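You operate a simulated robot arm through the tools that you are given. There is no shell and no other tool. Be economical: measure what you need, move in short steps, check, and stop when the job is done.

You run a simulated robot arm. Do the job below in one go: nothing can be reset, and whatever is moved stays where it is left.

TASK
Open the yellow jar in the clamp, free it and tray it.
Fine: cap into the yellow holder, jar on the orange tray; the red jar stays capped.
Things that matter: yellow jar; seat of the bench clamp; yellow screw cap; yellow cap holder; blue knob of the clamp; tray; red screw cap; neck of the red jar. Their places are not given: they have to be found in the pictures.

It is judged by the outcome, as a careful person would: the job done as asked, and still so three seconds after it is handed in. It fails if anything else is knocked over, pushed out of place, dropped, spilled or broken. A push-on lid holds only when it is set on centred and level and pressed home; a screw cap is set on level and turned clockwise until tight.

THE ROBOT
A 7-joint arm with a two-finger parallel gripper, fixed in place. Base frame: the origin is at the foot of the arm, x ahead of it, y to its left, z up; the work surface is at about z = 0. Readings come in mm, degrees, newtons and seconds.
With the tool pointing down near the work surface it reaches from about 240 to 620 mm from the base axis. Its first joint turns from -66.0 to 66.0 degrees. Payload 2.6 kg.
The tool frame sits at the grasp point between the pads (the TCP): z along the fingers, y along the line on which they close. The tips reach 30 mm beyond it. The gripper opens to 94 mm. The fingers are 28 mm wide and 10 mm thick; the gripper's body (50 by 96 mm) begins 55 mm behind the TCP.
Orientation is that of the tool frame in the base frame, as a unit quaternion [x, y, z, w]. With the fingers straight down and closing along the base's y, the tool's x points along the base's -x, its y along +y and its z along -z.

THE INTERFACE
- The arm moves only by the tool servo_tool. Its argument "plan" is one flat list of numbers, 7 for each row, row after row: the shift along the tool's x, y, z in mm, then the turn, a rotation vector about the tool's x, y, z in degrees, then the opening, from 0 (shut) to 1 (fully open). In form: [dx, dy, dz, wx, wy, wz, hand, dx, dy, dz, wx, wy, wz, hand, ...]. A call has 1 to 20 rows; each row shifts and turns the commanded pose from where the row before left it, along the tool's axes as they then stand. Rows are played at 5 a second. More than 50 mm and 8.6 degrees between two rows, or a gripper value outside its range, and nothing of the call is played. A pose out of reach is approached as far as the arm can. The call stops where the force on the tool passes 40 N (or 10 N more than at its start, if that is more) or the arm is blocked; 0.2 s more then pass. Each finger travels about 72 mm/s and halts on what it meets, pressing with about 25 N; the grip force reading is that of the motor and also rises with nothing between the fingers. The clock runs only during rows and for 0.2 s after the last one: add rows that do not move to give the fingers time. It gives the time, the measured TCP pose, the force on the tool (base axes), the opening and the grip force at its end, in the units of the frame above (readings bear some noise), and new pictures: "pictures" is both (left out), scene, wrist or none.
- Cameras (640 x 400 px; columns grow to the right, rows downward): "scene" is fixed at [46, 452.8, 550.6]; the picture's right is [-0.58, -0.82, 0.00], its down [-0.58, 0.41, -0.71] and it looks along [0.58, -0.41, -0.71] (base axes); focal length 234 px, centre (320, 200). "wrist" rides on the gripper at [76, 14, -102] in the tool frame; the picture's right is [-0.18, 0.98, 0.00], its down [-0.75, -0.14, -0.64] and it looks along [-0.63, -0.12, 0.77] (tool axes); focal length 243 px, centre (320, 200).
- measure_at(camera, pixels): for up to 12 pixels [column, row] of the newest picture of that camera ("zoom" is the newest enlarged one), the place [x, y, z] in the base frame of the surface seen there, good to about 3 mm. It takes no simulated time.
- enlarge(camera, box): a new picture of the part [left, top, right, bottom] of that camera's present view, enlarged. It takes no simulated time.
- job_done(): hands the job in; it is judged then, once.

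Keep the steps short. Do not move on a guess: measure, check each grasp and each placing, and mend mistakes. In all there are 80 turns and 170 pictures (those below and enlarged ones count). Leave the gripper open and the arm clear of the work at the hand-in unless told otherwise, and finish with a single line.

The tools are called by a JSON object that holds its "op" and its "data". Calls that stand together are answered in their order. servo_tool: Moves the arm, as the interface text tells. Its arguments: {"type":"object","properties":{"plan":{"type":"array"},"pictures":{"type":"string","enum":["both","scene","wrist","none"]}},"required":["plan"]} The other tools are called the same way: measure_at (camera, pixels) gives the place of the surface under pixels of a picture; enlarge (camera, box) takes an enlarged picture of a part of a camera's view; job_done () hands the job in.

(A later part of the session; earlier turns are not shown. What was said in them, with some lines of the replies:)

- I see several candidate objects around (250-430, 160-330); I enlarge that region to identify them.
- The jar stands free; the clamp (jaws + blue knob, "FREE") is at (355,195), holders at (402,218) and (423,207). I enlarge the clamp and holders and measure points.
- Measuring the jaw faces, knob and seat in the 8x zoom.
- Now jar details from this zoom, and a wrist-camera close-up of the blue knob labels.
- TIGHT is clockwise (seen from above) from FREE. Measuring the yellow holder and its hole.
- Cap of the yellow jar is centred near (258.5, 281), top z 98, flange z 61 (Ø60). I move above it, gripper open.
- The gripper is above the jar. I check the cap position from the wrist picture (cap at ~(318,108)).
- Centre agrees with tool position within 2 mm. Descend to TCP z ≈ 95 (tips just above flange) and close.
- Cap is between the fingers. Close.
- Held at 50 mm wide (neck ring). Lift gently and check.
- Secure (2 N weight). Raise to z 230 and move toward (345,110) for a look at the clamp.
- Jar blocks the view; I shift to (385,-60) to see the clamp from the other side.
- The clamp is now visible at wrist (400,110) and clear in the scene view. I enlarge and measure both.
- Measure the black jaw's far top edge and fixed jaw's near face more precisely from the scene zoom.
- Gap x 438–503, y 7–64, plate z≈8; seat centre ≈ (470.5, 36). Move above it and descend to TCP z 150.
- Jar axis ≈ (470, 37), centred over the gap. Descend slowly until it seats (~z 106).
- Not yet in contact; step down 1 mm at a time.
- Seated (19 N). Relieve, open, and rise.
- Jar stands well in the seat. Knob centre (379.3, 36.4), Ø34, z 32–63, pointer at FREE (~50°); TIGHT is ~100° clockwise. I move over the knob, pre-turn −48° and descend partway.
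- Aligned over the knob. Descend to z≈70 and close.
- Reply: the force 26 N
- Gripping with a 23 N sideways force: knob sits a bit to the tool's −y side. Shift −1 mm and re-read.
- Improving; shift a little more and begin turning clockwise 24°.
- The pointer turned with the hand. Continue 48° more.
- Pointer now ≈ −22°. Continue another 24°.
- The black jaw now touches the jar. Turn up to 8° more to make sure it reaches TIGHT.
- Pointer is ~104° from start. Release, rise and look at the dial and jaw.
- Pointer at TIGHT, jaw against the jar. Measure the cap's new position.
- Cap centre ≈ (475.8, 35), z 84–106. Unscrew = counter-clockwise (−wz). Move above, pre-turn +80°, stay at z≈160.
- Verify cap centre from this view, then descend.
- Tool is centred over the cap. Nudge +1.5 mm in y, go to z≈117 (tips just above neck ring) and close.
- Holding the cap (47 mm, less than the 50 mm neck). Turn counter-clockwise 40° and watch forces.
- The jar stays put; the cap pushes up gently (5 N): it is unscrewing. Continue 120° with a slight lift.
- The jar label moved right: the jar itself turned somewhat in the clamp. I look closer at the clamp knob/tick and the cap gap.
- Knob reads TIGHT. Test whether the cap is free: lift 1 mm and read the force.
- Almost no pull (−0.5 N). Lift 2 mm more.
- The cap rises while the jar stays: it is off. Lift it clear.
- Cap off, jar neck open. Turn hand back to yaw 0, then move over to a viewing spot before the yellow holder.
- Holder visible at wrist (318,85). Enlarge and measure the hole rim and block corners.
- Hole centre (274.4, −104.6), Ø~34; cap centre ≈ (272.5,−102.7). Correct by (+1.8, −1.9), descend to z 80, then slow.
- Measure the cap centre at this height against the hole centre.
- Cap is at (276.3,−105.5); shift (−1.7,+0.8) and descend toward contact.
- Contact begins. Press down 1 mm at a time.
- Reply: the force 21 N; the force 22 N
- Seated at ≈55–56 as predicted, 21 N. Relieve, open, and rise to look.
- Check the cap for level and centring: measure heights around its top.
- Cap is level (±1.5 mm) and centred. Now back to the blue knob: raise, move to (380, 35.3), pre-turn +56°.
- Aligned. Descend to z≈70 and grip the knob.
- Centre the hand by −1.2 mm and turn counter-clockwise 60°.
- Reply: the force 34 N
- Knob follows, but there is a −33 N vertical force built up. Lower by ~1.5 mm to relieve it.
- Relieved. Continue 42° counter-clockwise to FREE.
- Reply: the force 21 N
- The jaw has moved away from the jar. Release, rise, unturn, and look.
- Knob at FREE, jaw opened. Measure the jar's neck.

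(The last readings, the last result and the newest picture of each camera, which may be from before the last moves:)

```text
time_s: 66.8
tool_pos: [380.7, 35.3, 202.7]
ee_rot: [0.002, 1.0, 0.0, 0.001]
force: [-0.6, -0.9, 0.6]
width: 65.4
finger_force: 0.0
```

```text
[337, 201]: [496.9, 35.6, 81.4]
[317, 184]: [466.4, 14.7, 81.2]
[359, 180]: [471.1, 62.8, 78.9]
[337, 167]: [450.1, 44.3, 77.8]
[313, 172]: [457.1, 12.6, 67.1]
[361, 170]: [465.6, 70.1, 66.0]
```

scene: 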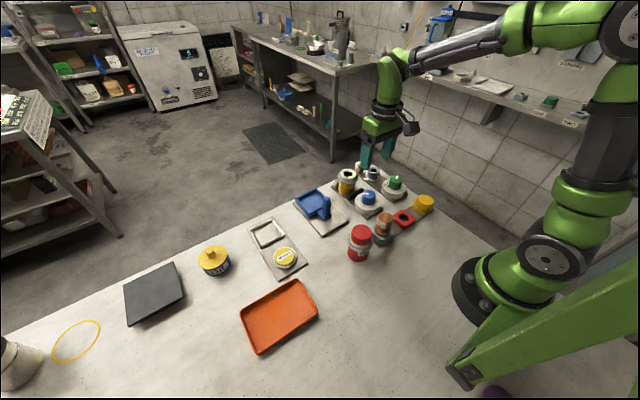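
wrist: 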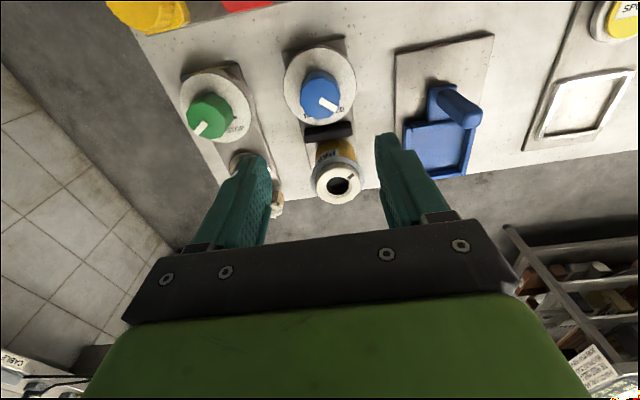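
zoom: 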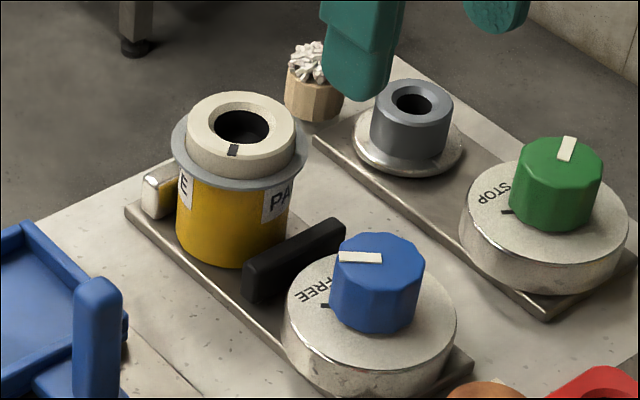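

Neck ring z 68–82, centre ≈ (474.3, 38.3). Move over it, gripper wider, descend to z 125.

{"op": "servo_tool", "data": {"plan": [-31.2, 1, 0, 0, 0, 0, 0.8, -31.2, 1, 0, 0, 0, 0, 0.8, -31.2, 1, 0, 0, 0, 0, 0.8, 0, 0, 25, 0, 0, 0, 0.8, 0, 0, 25, 0, 0, 0, 0.8, 0, 0, 25, 0, 0, 0, 0.8, 0, 0, 0, 0, 0, 0, 0.8]}}

{"op": "enlarge", "data": {"camera": "wrist", "box": [240, 80, 400, 220]}}

```text
time_s: 68.4
tool_pos: [472.1, 37.4, 129.5]
ee_rot: [-0.001, 1.0, -0.001, 0.0]
force: [-0.1, 0.0, 0.2]
width: 75.2
finger_force: 0.0
```

scene: 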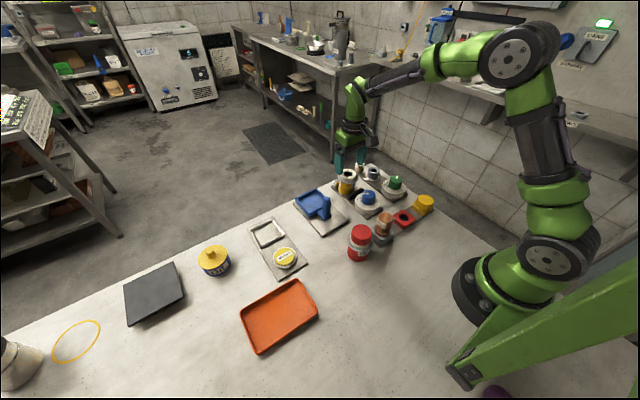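
wrist: 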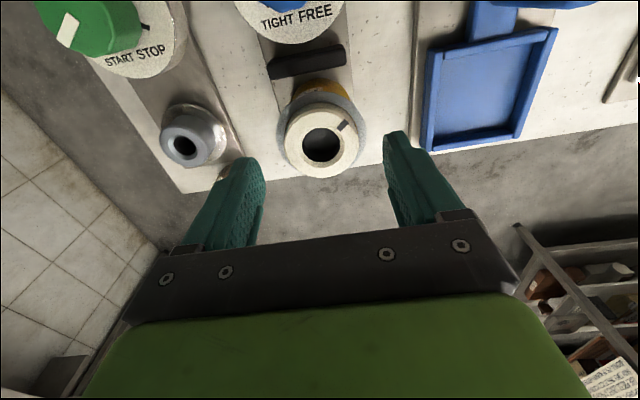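

```text
2.86 times, centred on (320, 150) of wrist
```

zoom: 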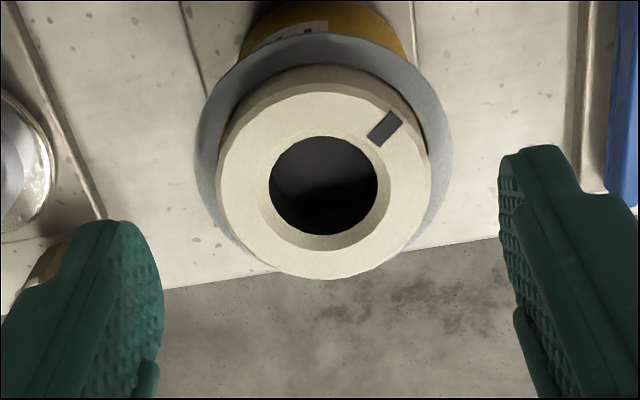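

{"op": "measure_at", "data": {"camera": "zoom", "pixels": [[325, 272], [325, 92], [222, 185], [426, 180], [268, 195], [378, 185], [210, 160], [440, 150]]}}

{"op": "servo_tool", "data": {"plan": [-1.5, 0.5, 12, 0, 0, 0, 0.8, 0, 0, 10, 0, 0, 0, 0.8, 0, 0, 4.5, 0, 0, 0, 0.8, 0, 0, 0, 0, 0, 0, 0.8], "pictures": "scene"}}

{"op": "enlarge", "data": {"camera": "scene", "box": [320, 140, 380, 200]}}

```text
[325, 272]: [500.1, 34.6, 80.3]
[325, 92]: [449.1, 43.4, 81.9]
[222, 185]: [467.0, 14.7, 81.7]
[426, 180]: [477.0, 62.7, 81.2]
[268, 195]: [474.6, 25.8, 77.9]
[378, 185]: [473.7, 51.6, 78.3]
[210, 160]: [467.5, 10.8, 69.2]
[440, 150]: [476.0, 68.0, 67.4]
```

```text
time_s: 69.4
tool_pos: [475.2, 37.6, 102.9]
ee_rot: [-0.001, 1.0, -0.001, 0.0]
force: [0.6, 0.5, 0.2]
width: 75.0
finger_force: 0.1
```

scene: 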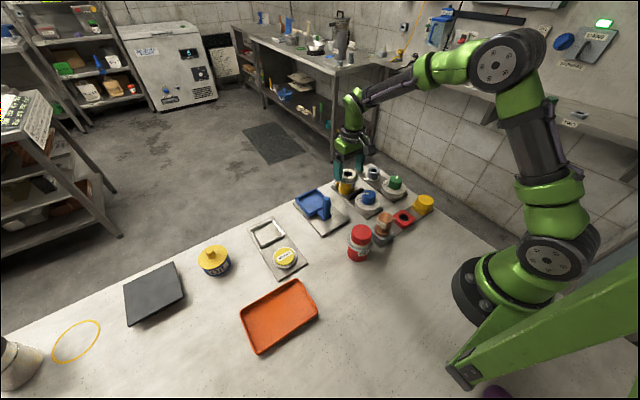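

```text
6.67 times, centred on (350, 170) of scene
```

zoom: 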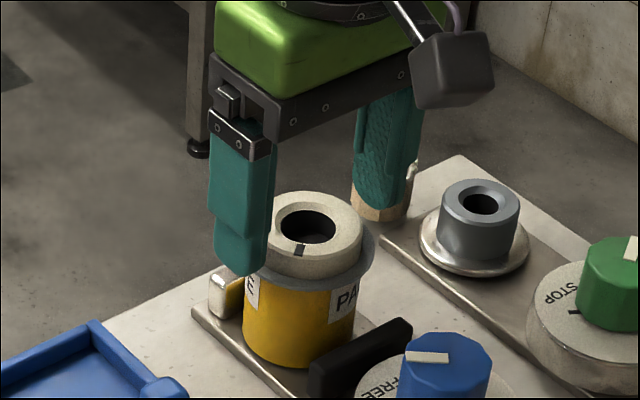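

Neck centre (474.5, 38.7), tool aligned within 1 mm, tips at z≈73. Close and lift a bit.

{"op": "servo_tool", "data": {"plan": [0, 0.5, 0, 0, 0, 0, 0.6, 0, 0, 0, 0, 0, 0, 0.2, 0, 0, 0, 0, 0, 0, 0, 0, 0, 0, 0, 0, 0, 0, 0, 0, 0, 0, 0, 0, 0, 0, 0, -3, 0, 0, 0, 0, 0, 0, -7, 0, 0, 0, 0, 0, 0, -10, 0, 0, 0, 0, 0, 0, 0, 0, 0, 0, 0]}}

{"op": "enlarge", "data": {"camera": "scene", "box": [320, 130, 380, 200]}}

```text
time_s: 71.4
tool_pos: [475.7, 38.7, 122.6]
ee_rot: [0.0, 1.0, 0.0, 0.0]
force: [-0.1, -0.3, -2.1]
width: 51.3
finger_force: 24.9
```

scene: 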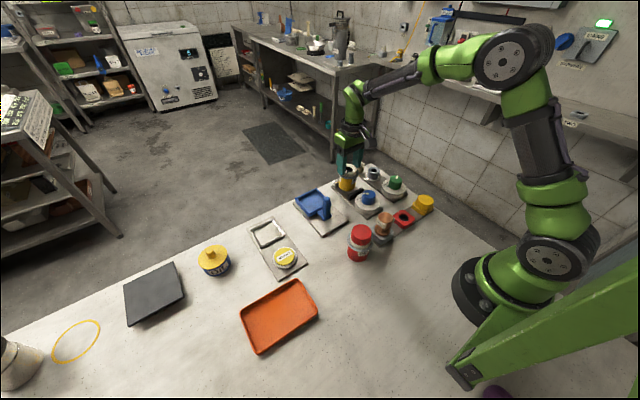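
wrist: 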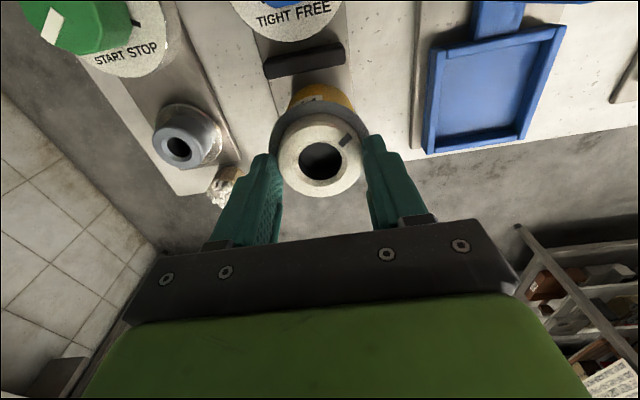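

```text
5.71 times, centred on (350, 165) of scene
```

zoom: 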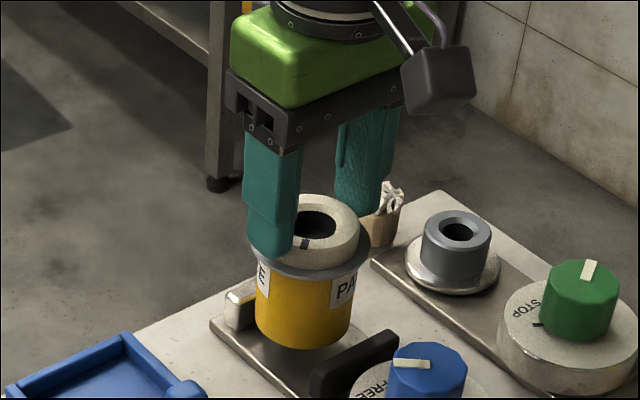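

Jar held upright (−2 N). Lift to z≈225 and carry toward the tray centre (~(258, 405)).

{"op": "servo_tool", "data": {"plan": [0, 0, -25, 0, 0, 0, 0, 0, 0, -35, 0, 0, 0, 0, 0, 0, -35, 0, 0, 0, 0, 0, 0, -5, 0, 0, 0, 0, 8, 14, 0, 0, 0, 0, 0, 17, 28.5, 0, 0, 0, 0, 0, 18, 30.6, 0, 0, 0, 0, 0, 18, 30.6, 0, 0, 0, 0, 0, 18, 30.6, 0, 0, 0, 0, 0, 18, 30.6, 0, 0, 0, 0, 0, 18, 30.6, 0, 0, 0, 0, 0, 18, 30.6, 0, 0, 0, 0, 0, 18, 30.6, 0, 0, 0, 0, 0, 18, 30.6, 0, 0, 0, 0, 0, 18, 30.6, 0, 0, 0, 0, 0, 18, 30, 0, 0, 0, 0, 0, 10, 17, 0, 0, 0, 0, 0, 0, 0, 0, 0, 0, 0, 0]}}

```text
time_s: 75.2
tool_pos: [260.3, 403.8, 224.8]
ee_rot: [0.0, 1.0, 0.0, 0.0]
force: [0.7, 0.5, -1.4]
width: 51.3
finger_force: 25.2
```

scene: 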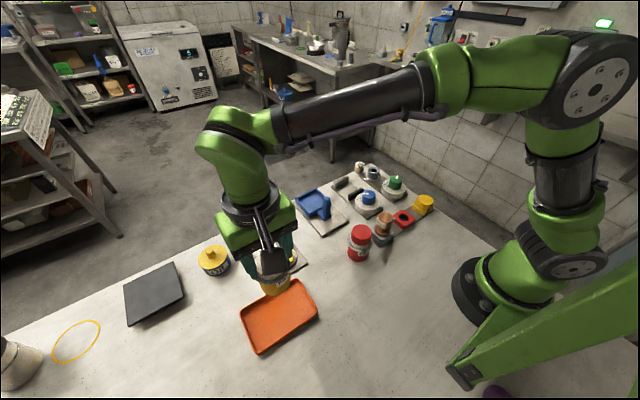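
wrist: 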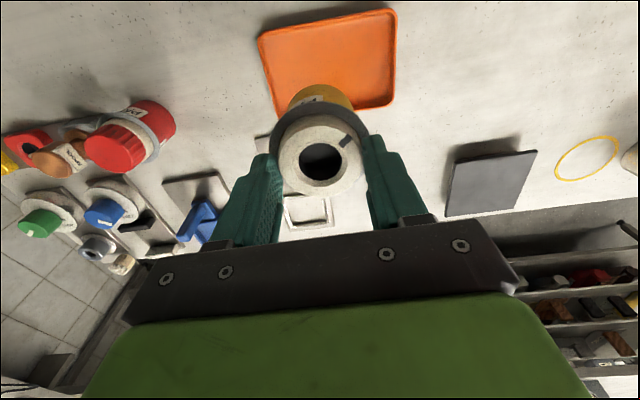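

{"op": "measure_at", "data": {"camera": "wrist", "pixels": [[259, 40], [394, 12], [394, 103], [278, 112], [320, 55], [375, 105], [262, 60], [330, 25]]}}

{"op": "measure_at", "data": {"camera": "scene", "pixels": [[242, 318], [316, 312], [258, 352], [280, 318], [300, 285]]}}

```text
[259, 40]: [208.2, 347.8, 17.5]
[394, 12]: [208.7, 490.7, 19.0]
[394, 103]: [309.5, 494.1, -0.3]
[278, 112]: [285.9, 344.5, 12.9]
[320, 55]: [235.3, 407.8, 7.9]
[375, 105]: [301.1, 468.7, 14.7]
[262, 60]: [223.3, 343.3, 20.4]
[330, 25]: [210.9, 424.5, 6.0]
```

```text
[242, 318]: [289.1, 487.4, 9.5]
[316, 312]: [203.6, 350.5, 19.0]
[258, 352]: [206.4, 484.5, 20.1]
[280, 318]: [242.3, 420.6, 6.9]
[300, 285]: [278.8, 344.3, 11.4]
```

Tray spans x 205–300, y 344–490, floor z≈7. Shift to (253, 415), descend to z 112.

{"op": "servo_tool", "data": {"plan": [7, 11, 15, 0, 0, 0, 0, 0, 0, 25, 0, 0, 0, 0, 0, 0, 25, 0, 0, 0, 0, 0, 0, 25, 0, 0, 0, 0, 0, 0, 15, 0, 0, 0, 0, 0, 0, 8, 0, 0, 0, 0, 0, 0, 0, 0, 0, 0, 0]}}

```text
time_s: 76.8
tool_pos: [253.0, 413.9, 109.2]
ee_rot: [0.0, 1.0, -0.001, -0.001]
force: [-0.5, -0.1, -1.8]
width: 51.6
finger_force: 25.0
```

scene: 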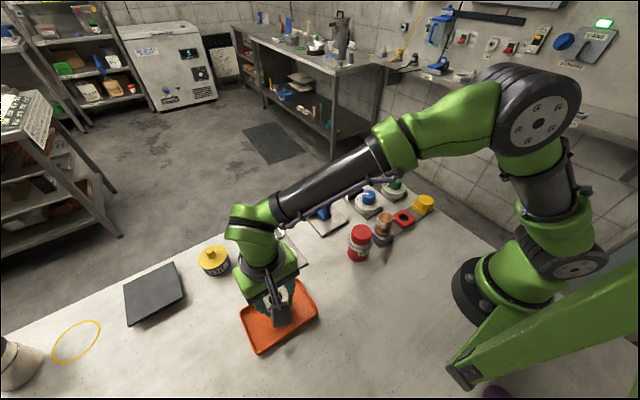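
wrist: 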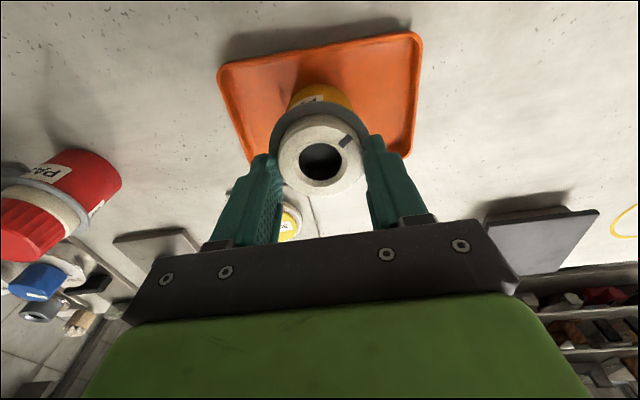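

Well over the tray. Lower gently to contact.

{"op": "servo_tool", "data": {"plan": [0, 0, 3, 0, 0, 0, 0, 0, 0, 2, 0, 0, 0, 0, 0, 0, 1, 0, 0, 0, 0, 0, 0, 0, 0, 0, 0, 0], "pictures": "none"}}

{"op": "servo_tool", "data": {"plan": [0, 0, 1, 0, 0, 0, 0, 0, 0, 1, 0, 0, 0, 0, 0, 0, 0, 0, 0, 0, 0], "pictures": "none"}}

```text
time_s: 77.8
tool_pos: [253.3, 415.0, 104.3]
ee_rot: [0.0, 1.0, 0.001, 0.0]
force: [0.0, -0.3, -2.1]
width: 51.4
finger_force: 25.0
```

```text
time_s: 78.6
tool_pos: [252.7, 414.4, 103.2]
ee_rot: [0.001, 1.0, 0.0, 0.001]
force: [0.5, -0.3, -2.0]
width: 51.5
finger_force: 25.1
```

{"op": "servo_tool", "data": {"plan": [0, 0, 1, 0, 0, 0, 0, 0, 0, 1, 0, 0, 0, 0, 0, 0, 0, 0, 0, 0, 0], "pictures": "none"}}

{"op": "servo_tool", "data": {"plan": [0, 0, 1, 0, 0, 0, 0, 0, 0, 0, 0, 0, 0, 0], "pictures": "none"}}

```text
time_s: 79.4
tool_pos: [253.0, 414.7, 100.9]
ee_rot: [0.0, 1.0, 0.0, 0.0]
force: [-0.2, -0.4, -2.4]
width: 51.3
finger_force: 24.9
```

```text
time_s: 80.0
tool_pos: [252.7, 416.2, 99.7]
ee_rot: [0.0, 1.0, 0.0, -0.001]
force: [0.2, -0.1, 0.3]
width: 51.0
finger_force: 25.4
```

Contact just starting; 0.7 mm more.

{"op": "servo_tool", "data": {"plan": [0, 0, 0.7, 0, 0, 0, 0, 0, 0, 0, 0, 0, 0, 0], "pictures": "none"}}

```text
time_s: 80.6
tool_pos: [253.2, 415.6, 98.3]
ee_rot: [0.0, 1.0, 0.0, 0.0]
force: [-2.6, -0.4, 8.6]
width: 51.5
finger_force: 23.9
```

Seated (8.6 N). Open, rise, and back off.

{"op": "servo_tool", "data": {"plan": [0, 0, -0.5, 0, 0, 0, 0, 0, 0, 0, 0, 0, 0, 0.65, 0, 0, 0, 0, 0, 0, 0.8, 0, 0, 0, 0, 0, 0, 0.8, 0, 0, -15, 0, 0, 0, 0.8, 0, 0, -30, 0, 0, 0, 0.8, 0, 0, -40, 0, 0, 0, 0.8, 0, 0, -40, 0, 0, 0, 0.8, -20, -40, 0, 0, 0, 0, 0.8, -20, -40, 0, 0, 0, 0, 0.8, -20, -40, 0, 0, 0, 0, 0.8, -20, -40, 0, 0, 0, 0, 0.8, 0, 0, 0, 0, 0, 0, 0.8]}}

{"op": "enlarge", "data": {"camera": "scene", "box": [220, 220, 380, 360]}}

{"op": "enlarge", "data": {"camera": "scene", "box": [330, 150, 450, 250]}}

```text
time_s: 83.4
tool_pos: [331.6, 254.5, 222.4]
ee_rot: [0.0, 1.0, 0.0, 0.0]
force: [0.3, 0.3, 0.6]
width: 75.1
finger_force: 0.1
```

scene: 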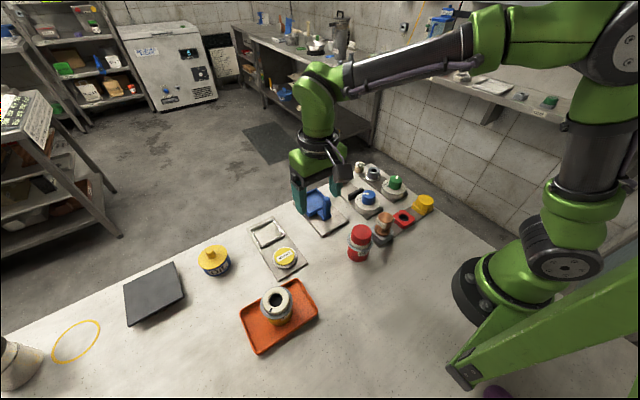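
wrist: 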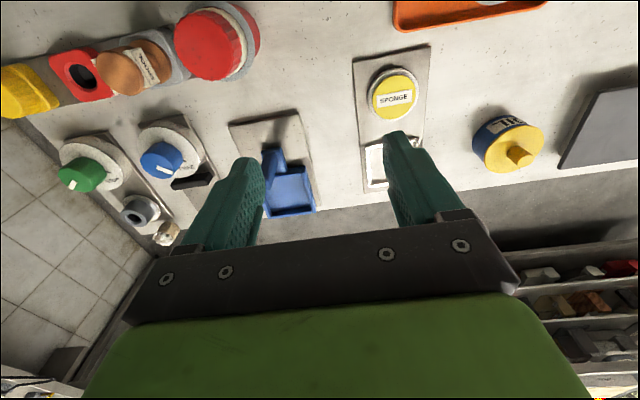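

```text
2.86 times, centred on (300, 290) of scene
```

zoom: 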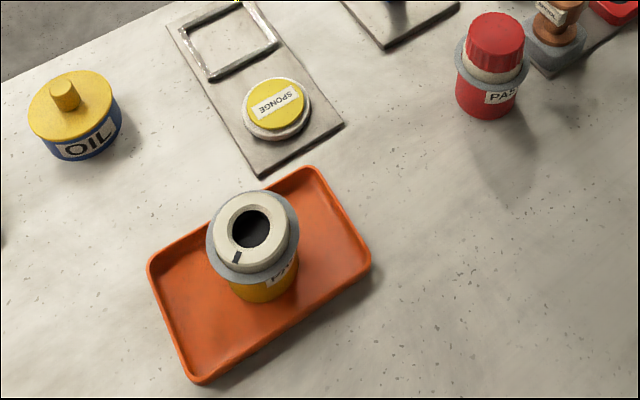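

```text
4.00 times, centred on (390, 200) of scene
```

zoom: 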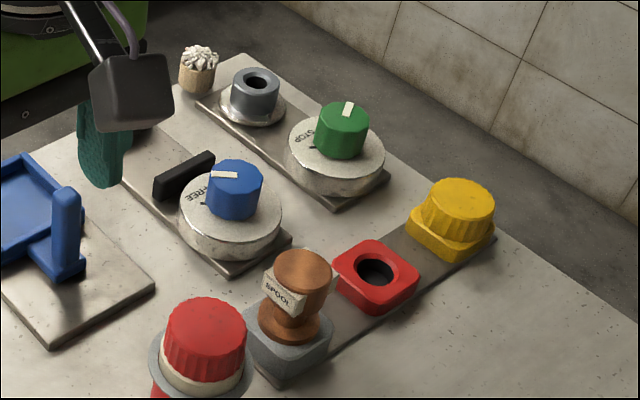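

The jar stands upright on the orange tray and the cap sits level on the yellow holder. The clamp knob is at FREE, the red jar is still capped, and nothing else has moved. The arm is clear and the gripper open, so I hand in.

{"op": "job_done", "data": {}}

```text
The job is handed in.
```

The yellow jar was clamped, uncapped and freed: its cap is in the yellow holder, the jar stands on the orange tray, and the red jar is still capped.
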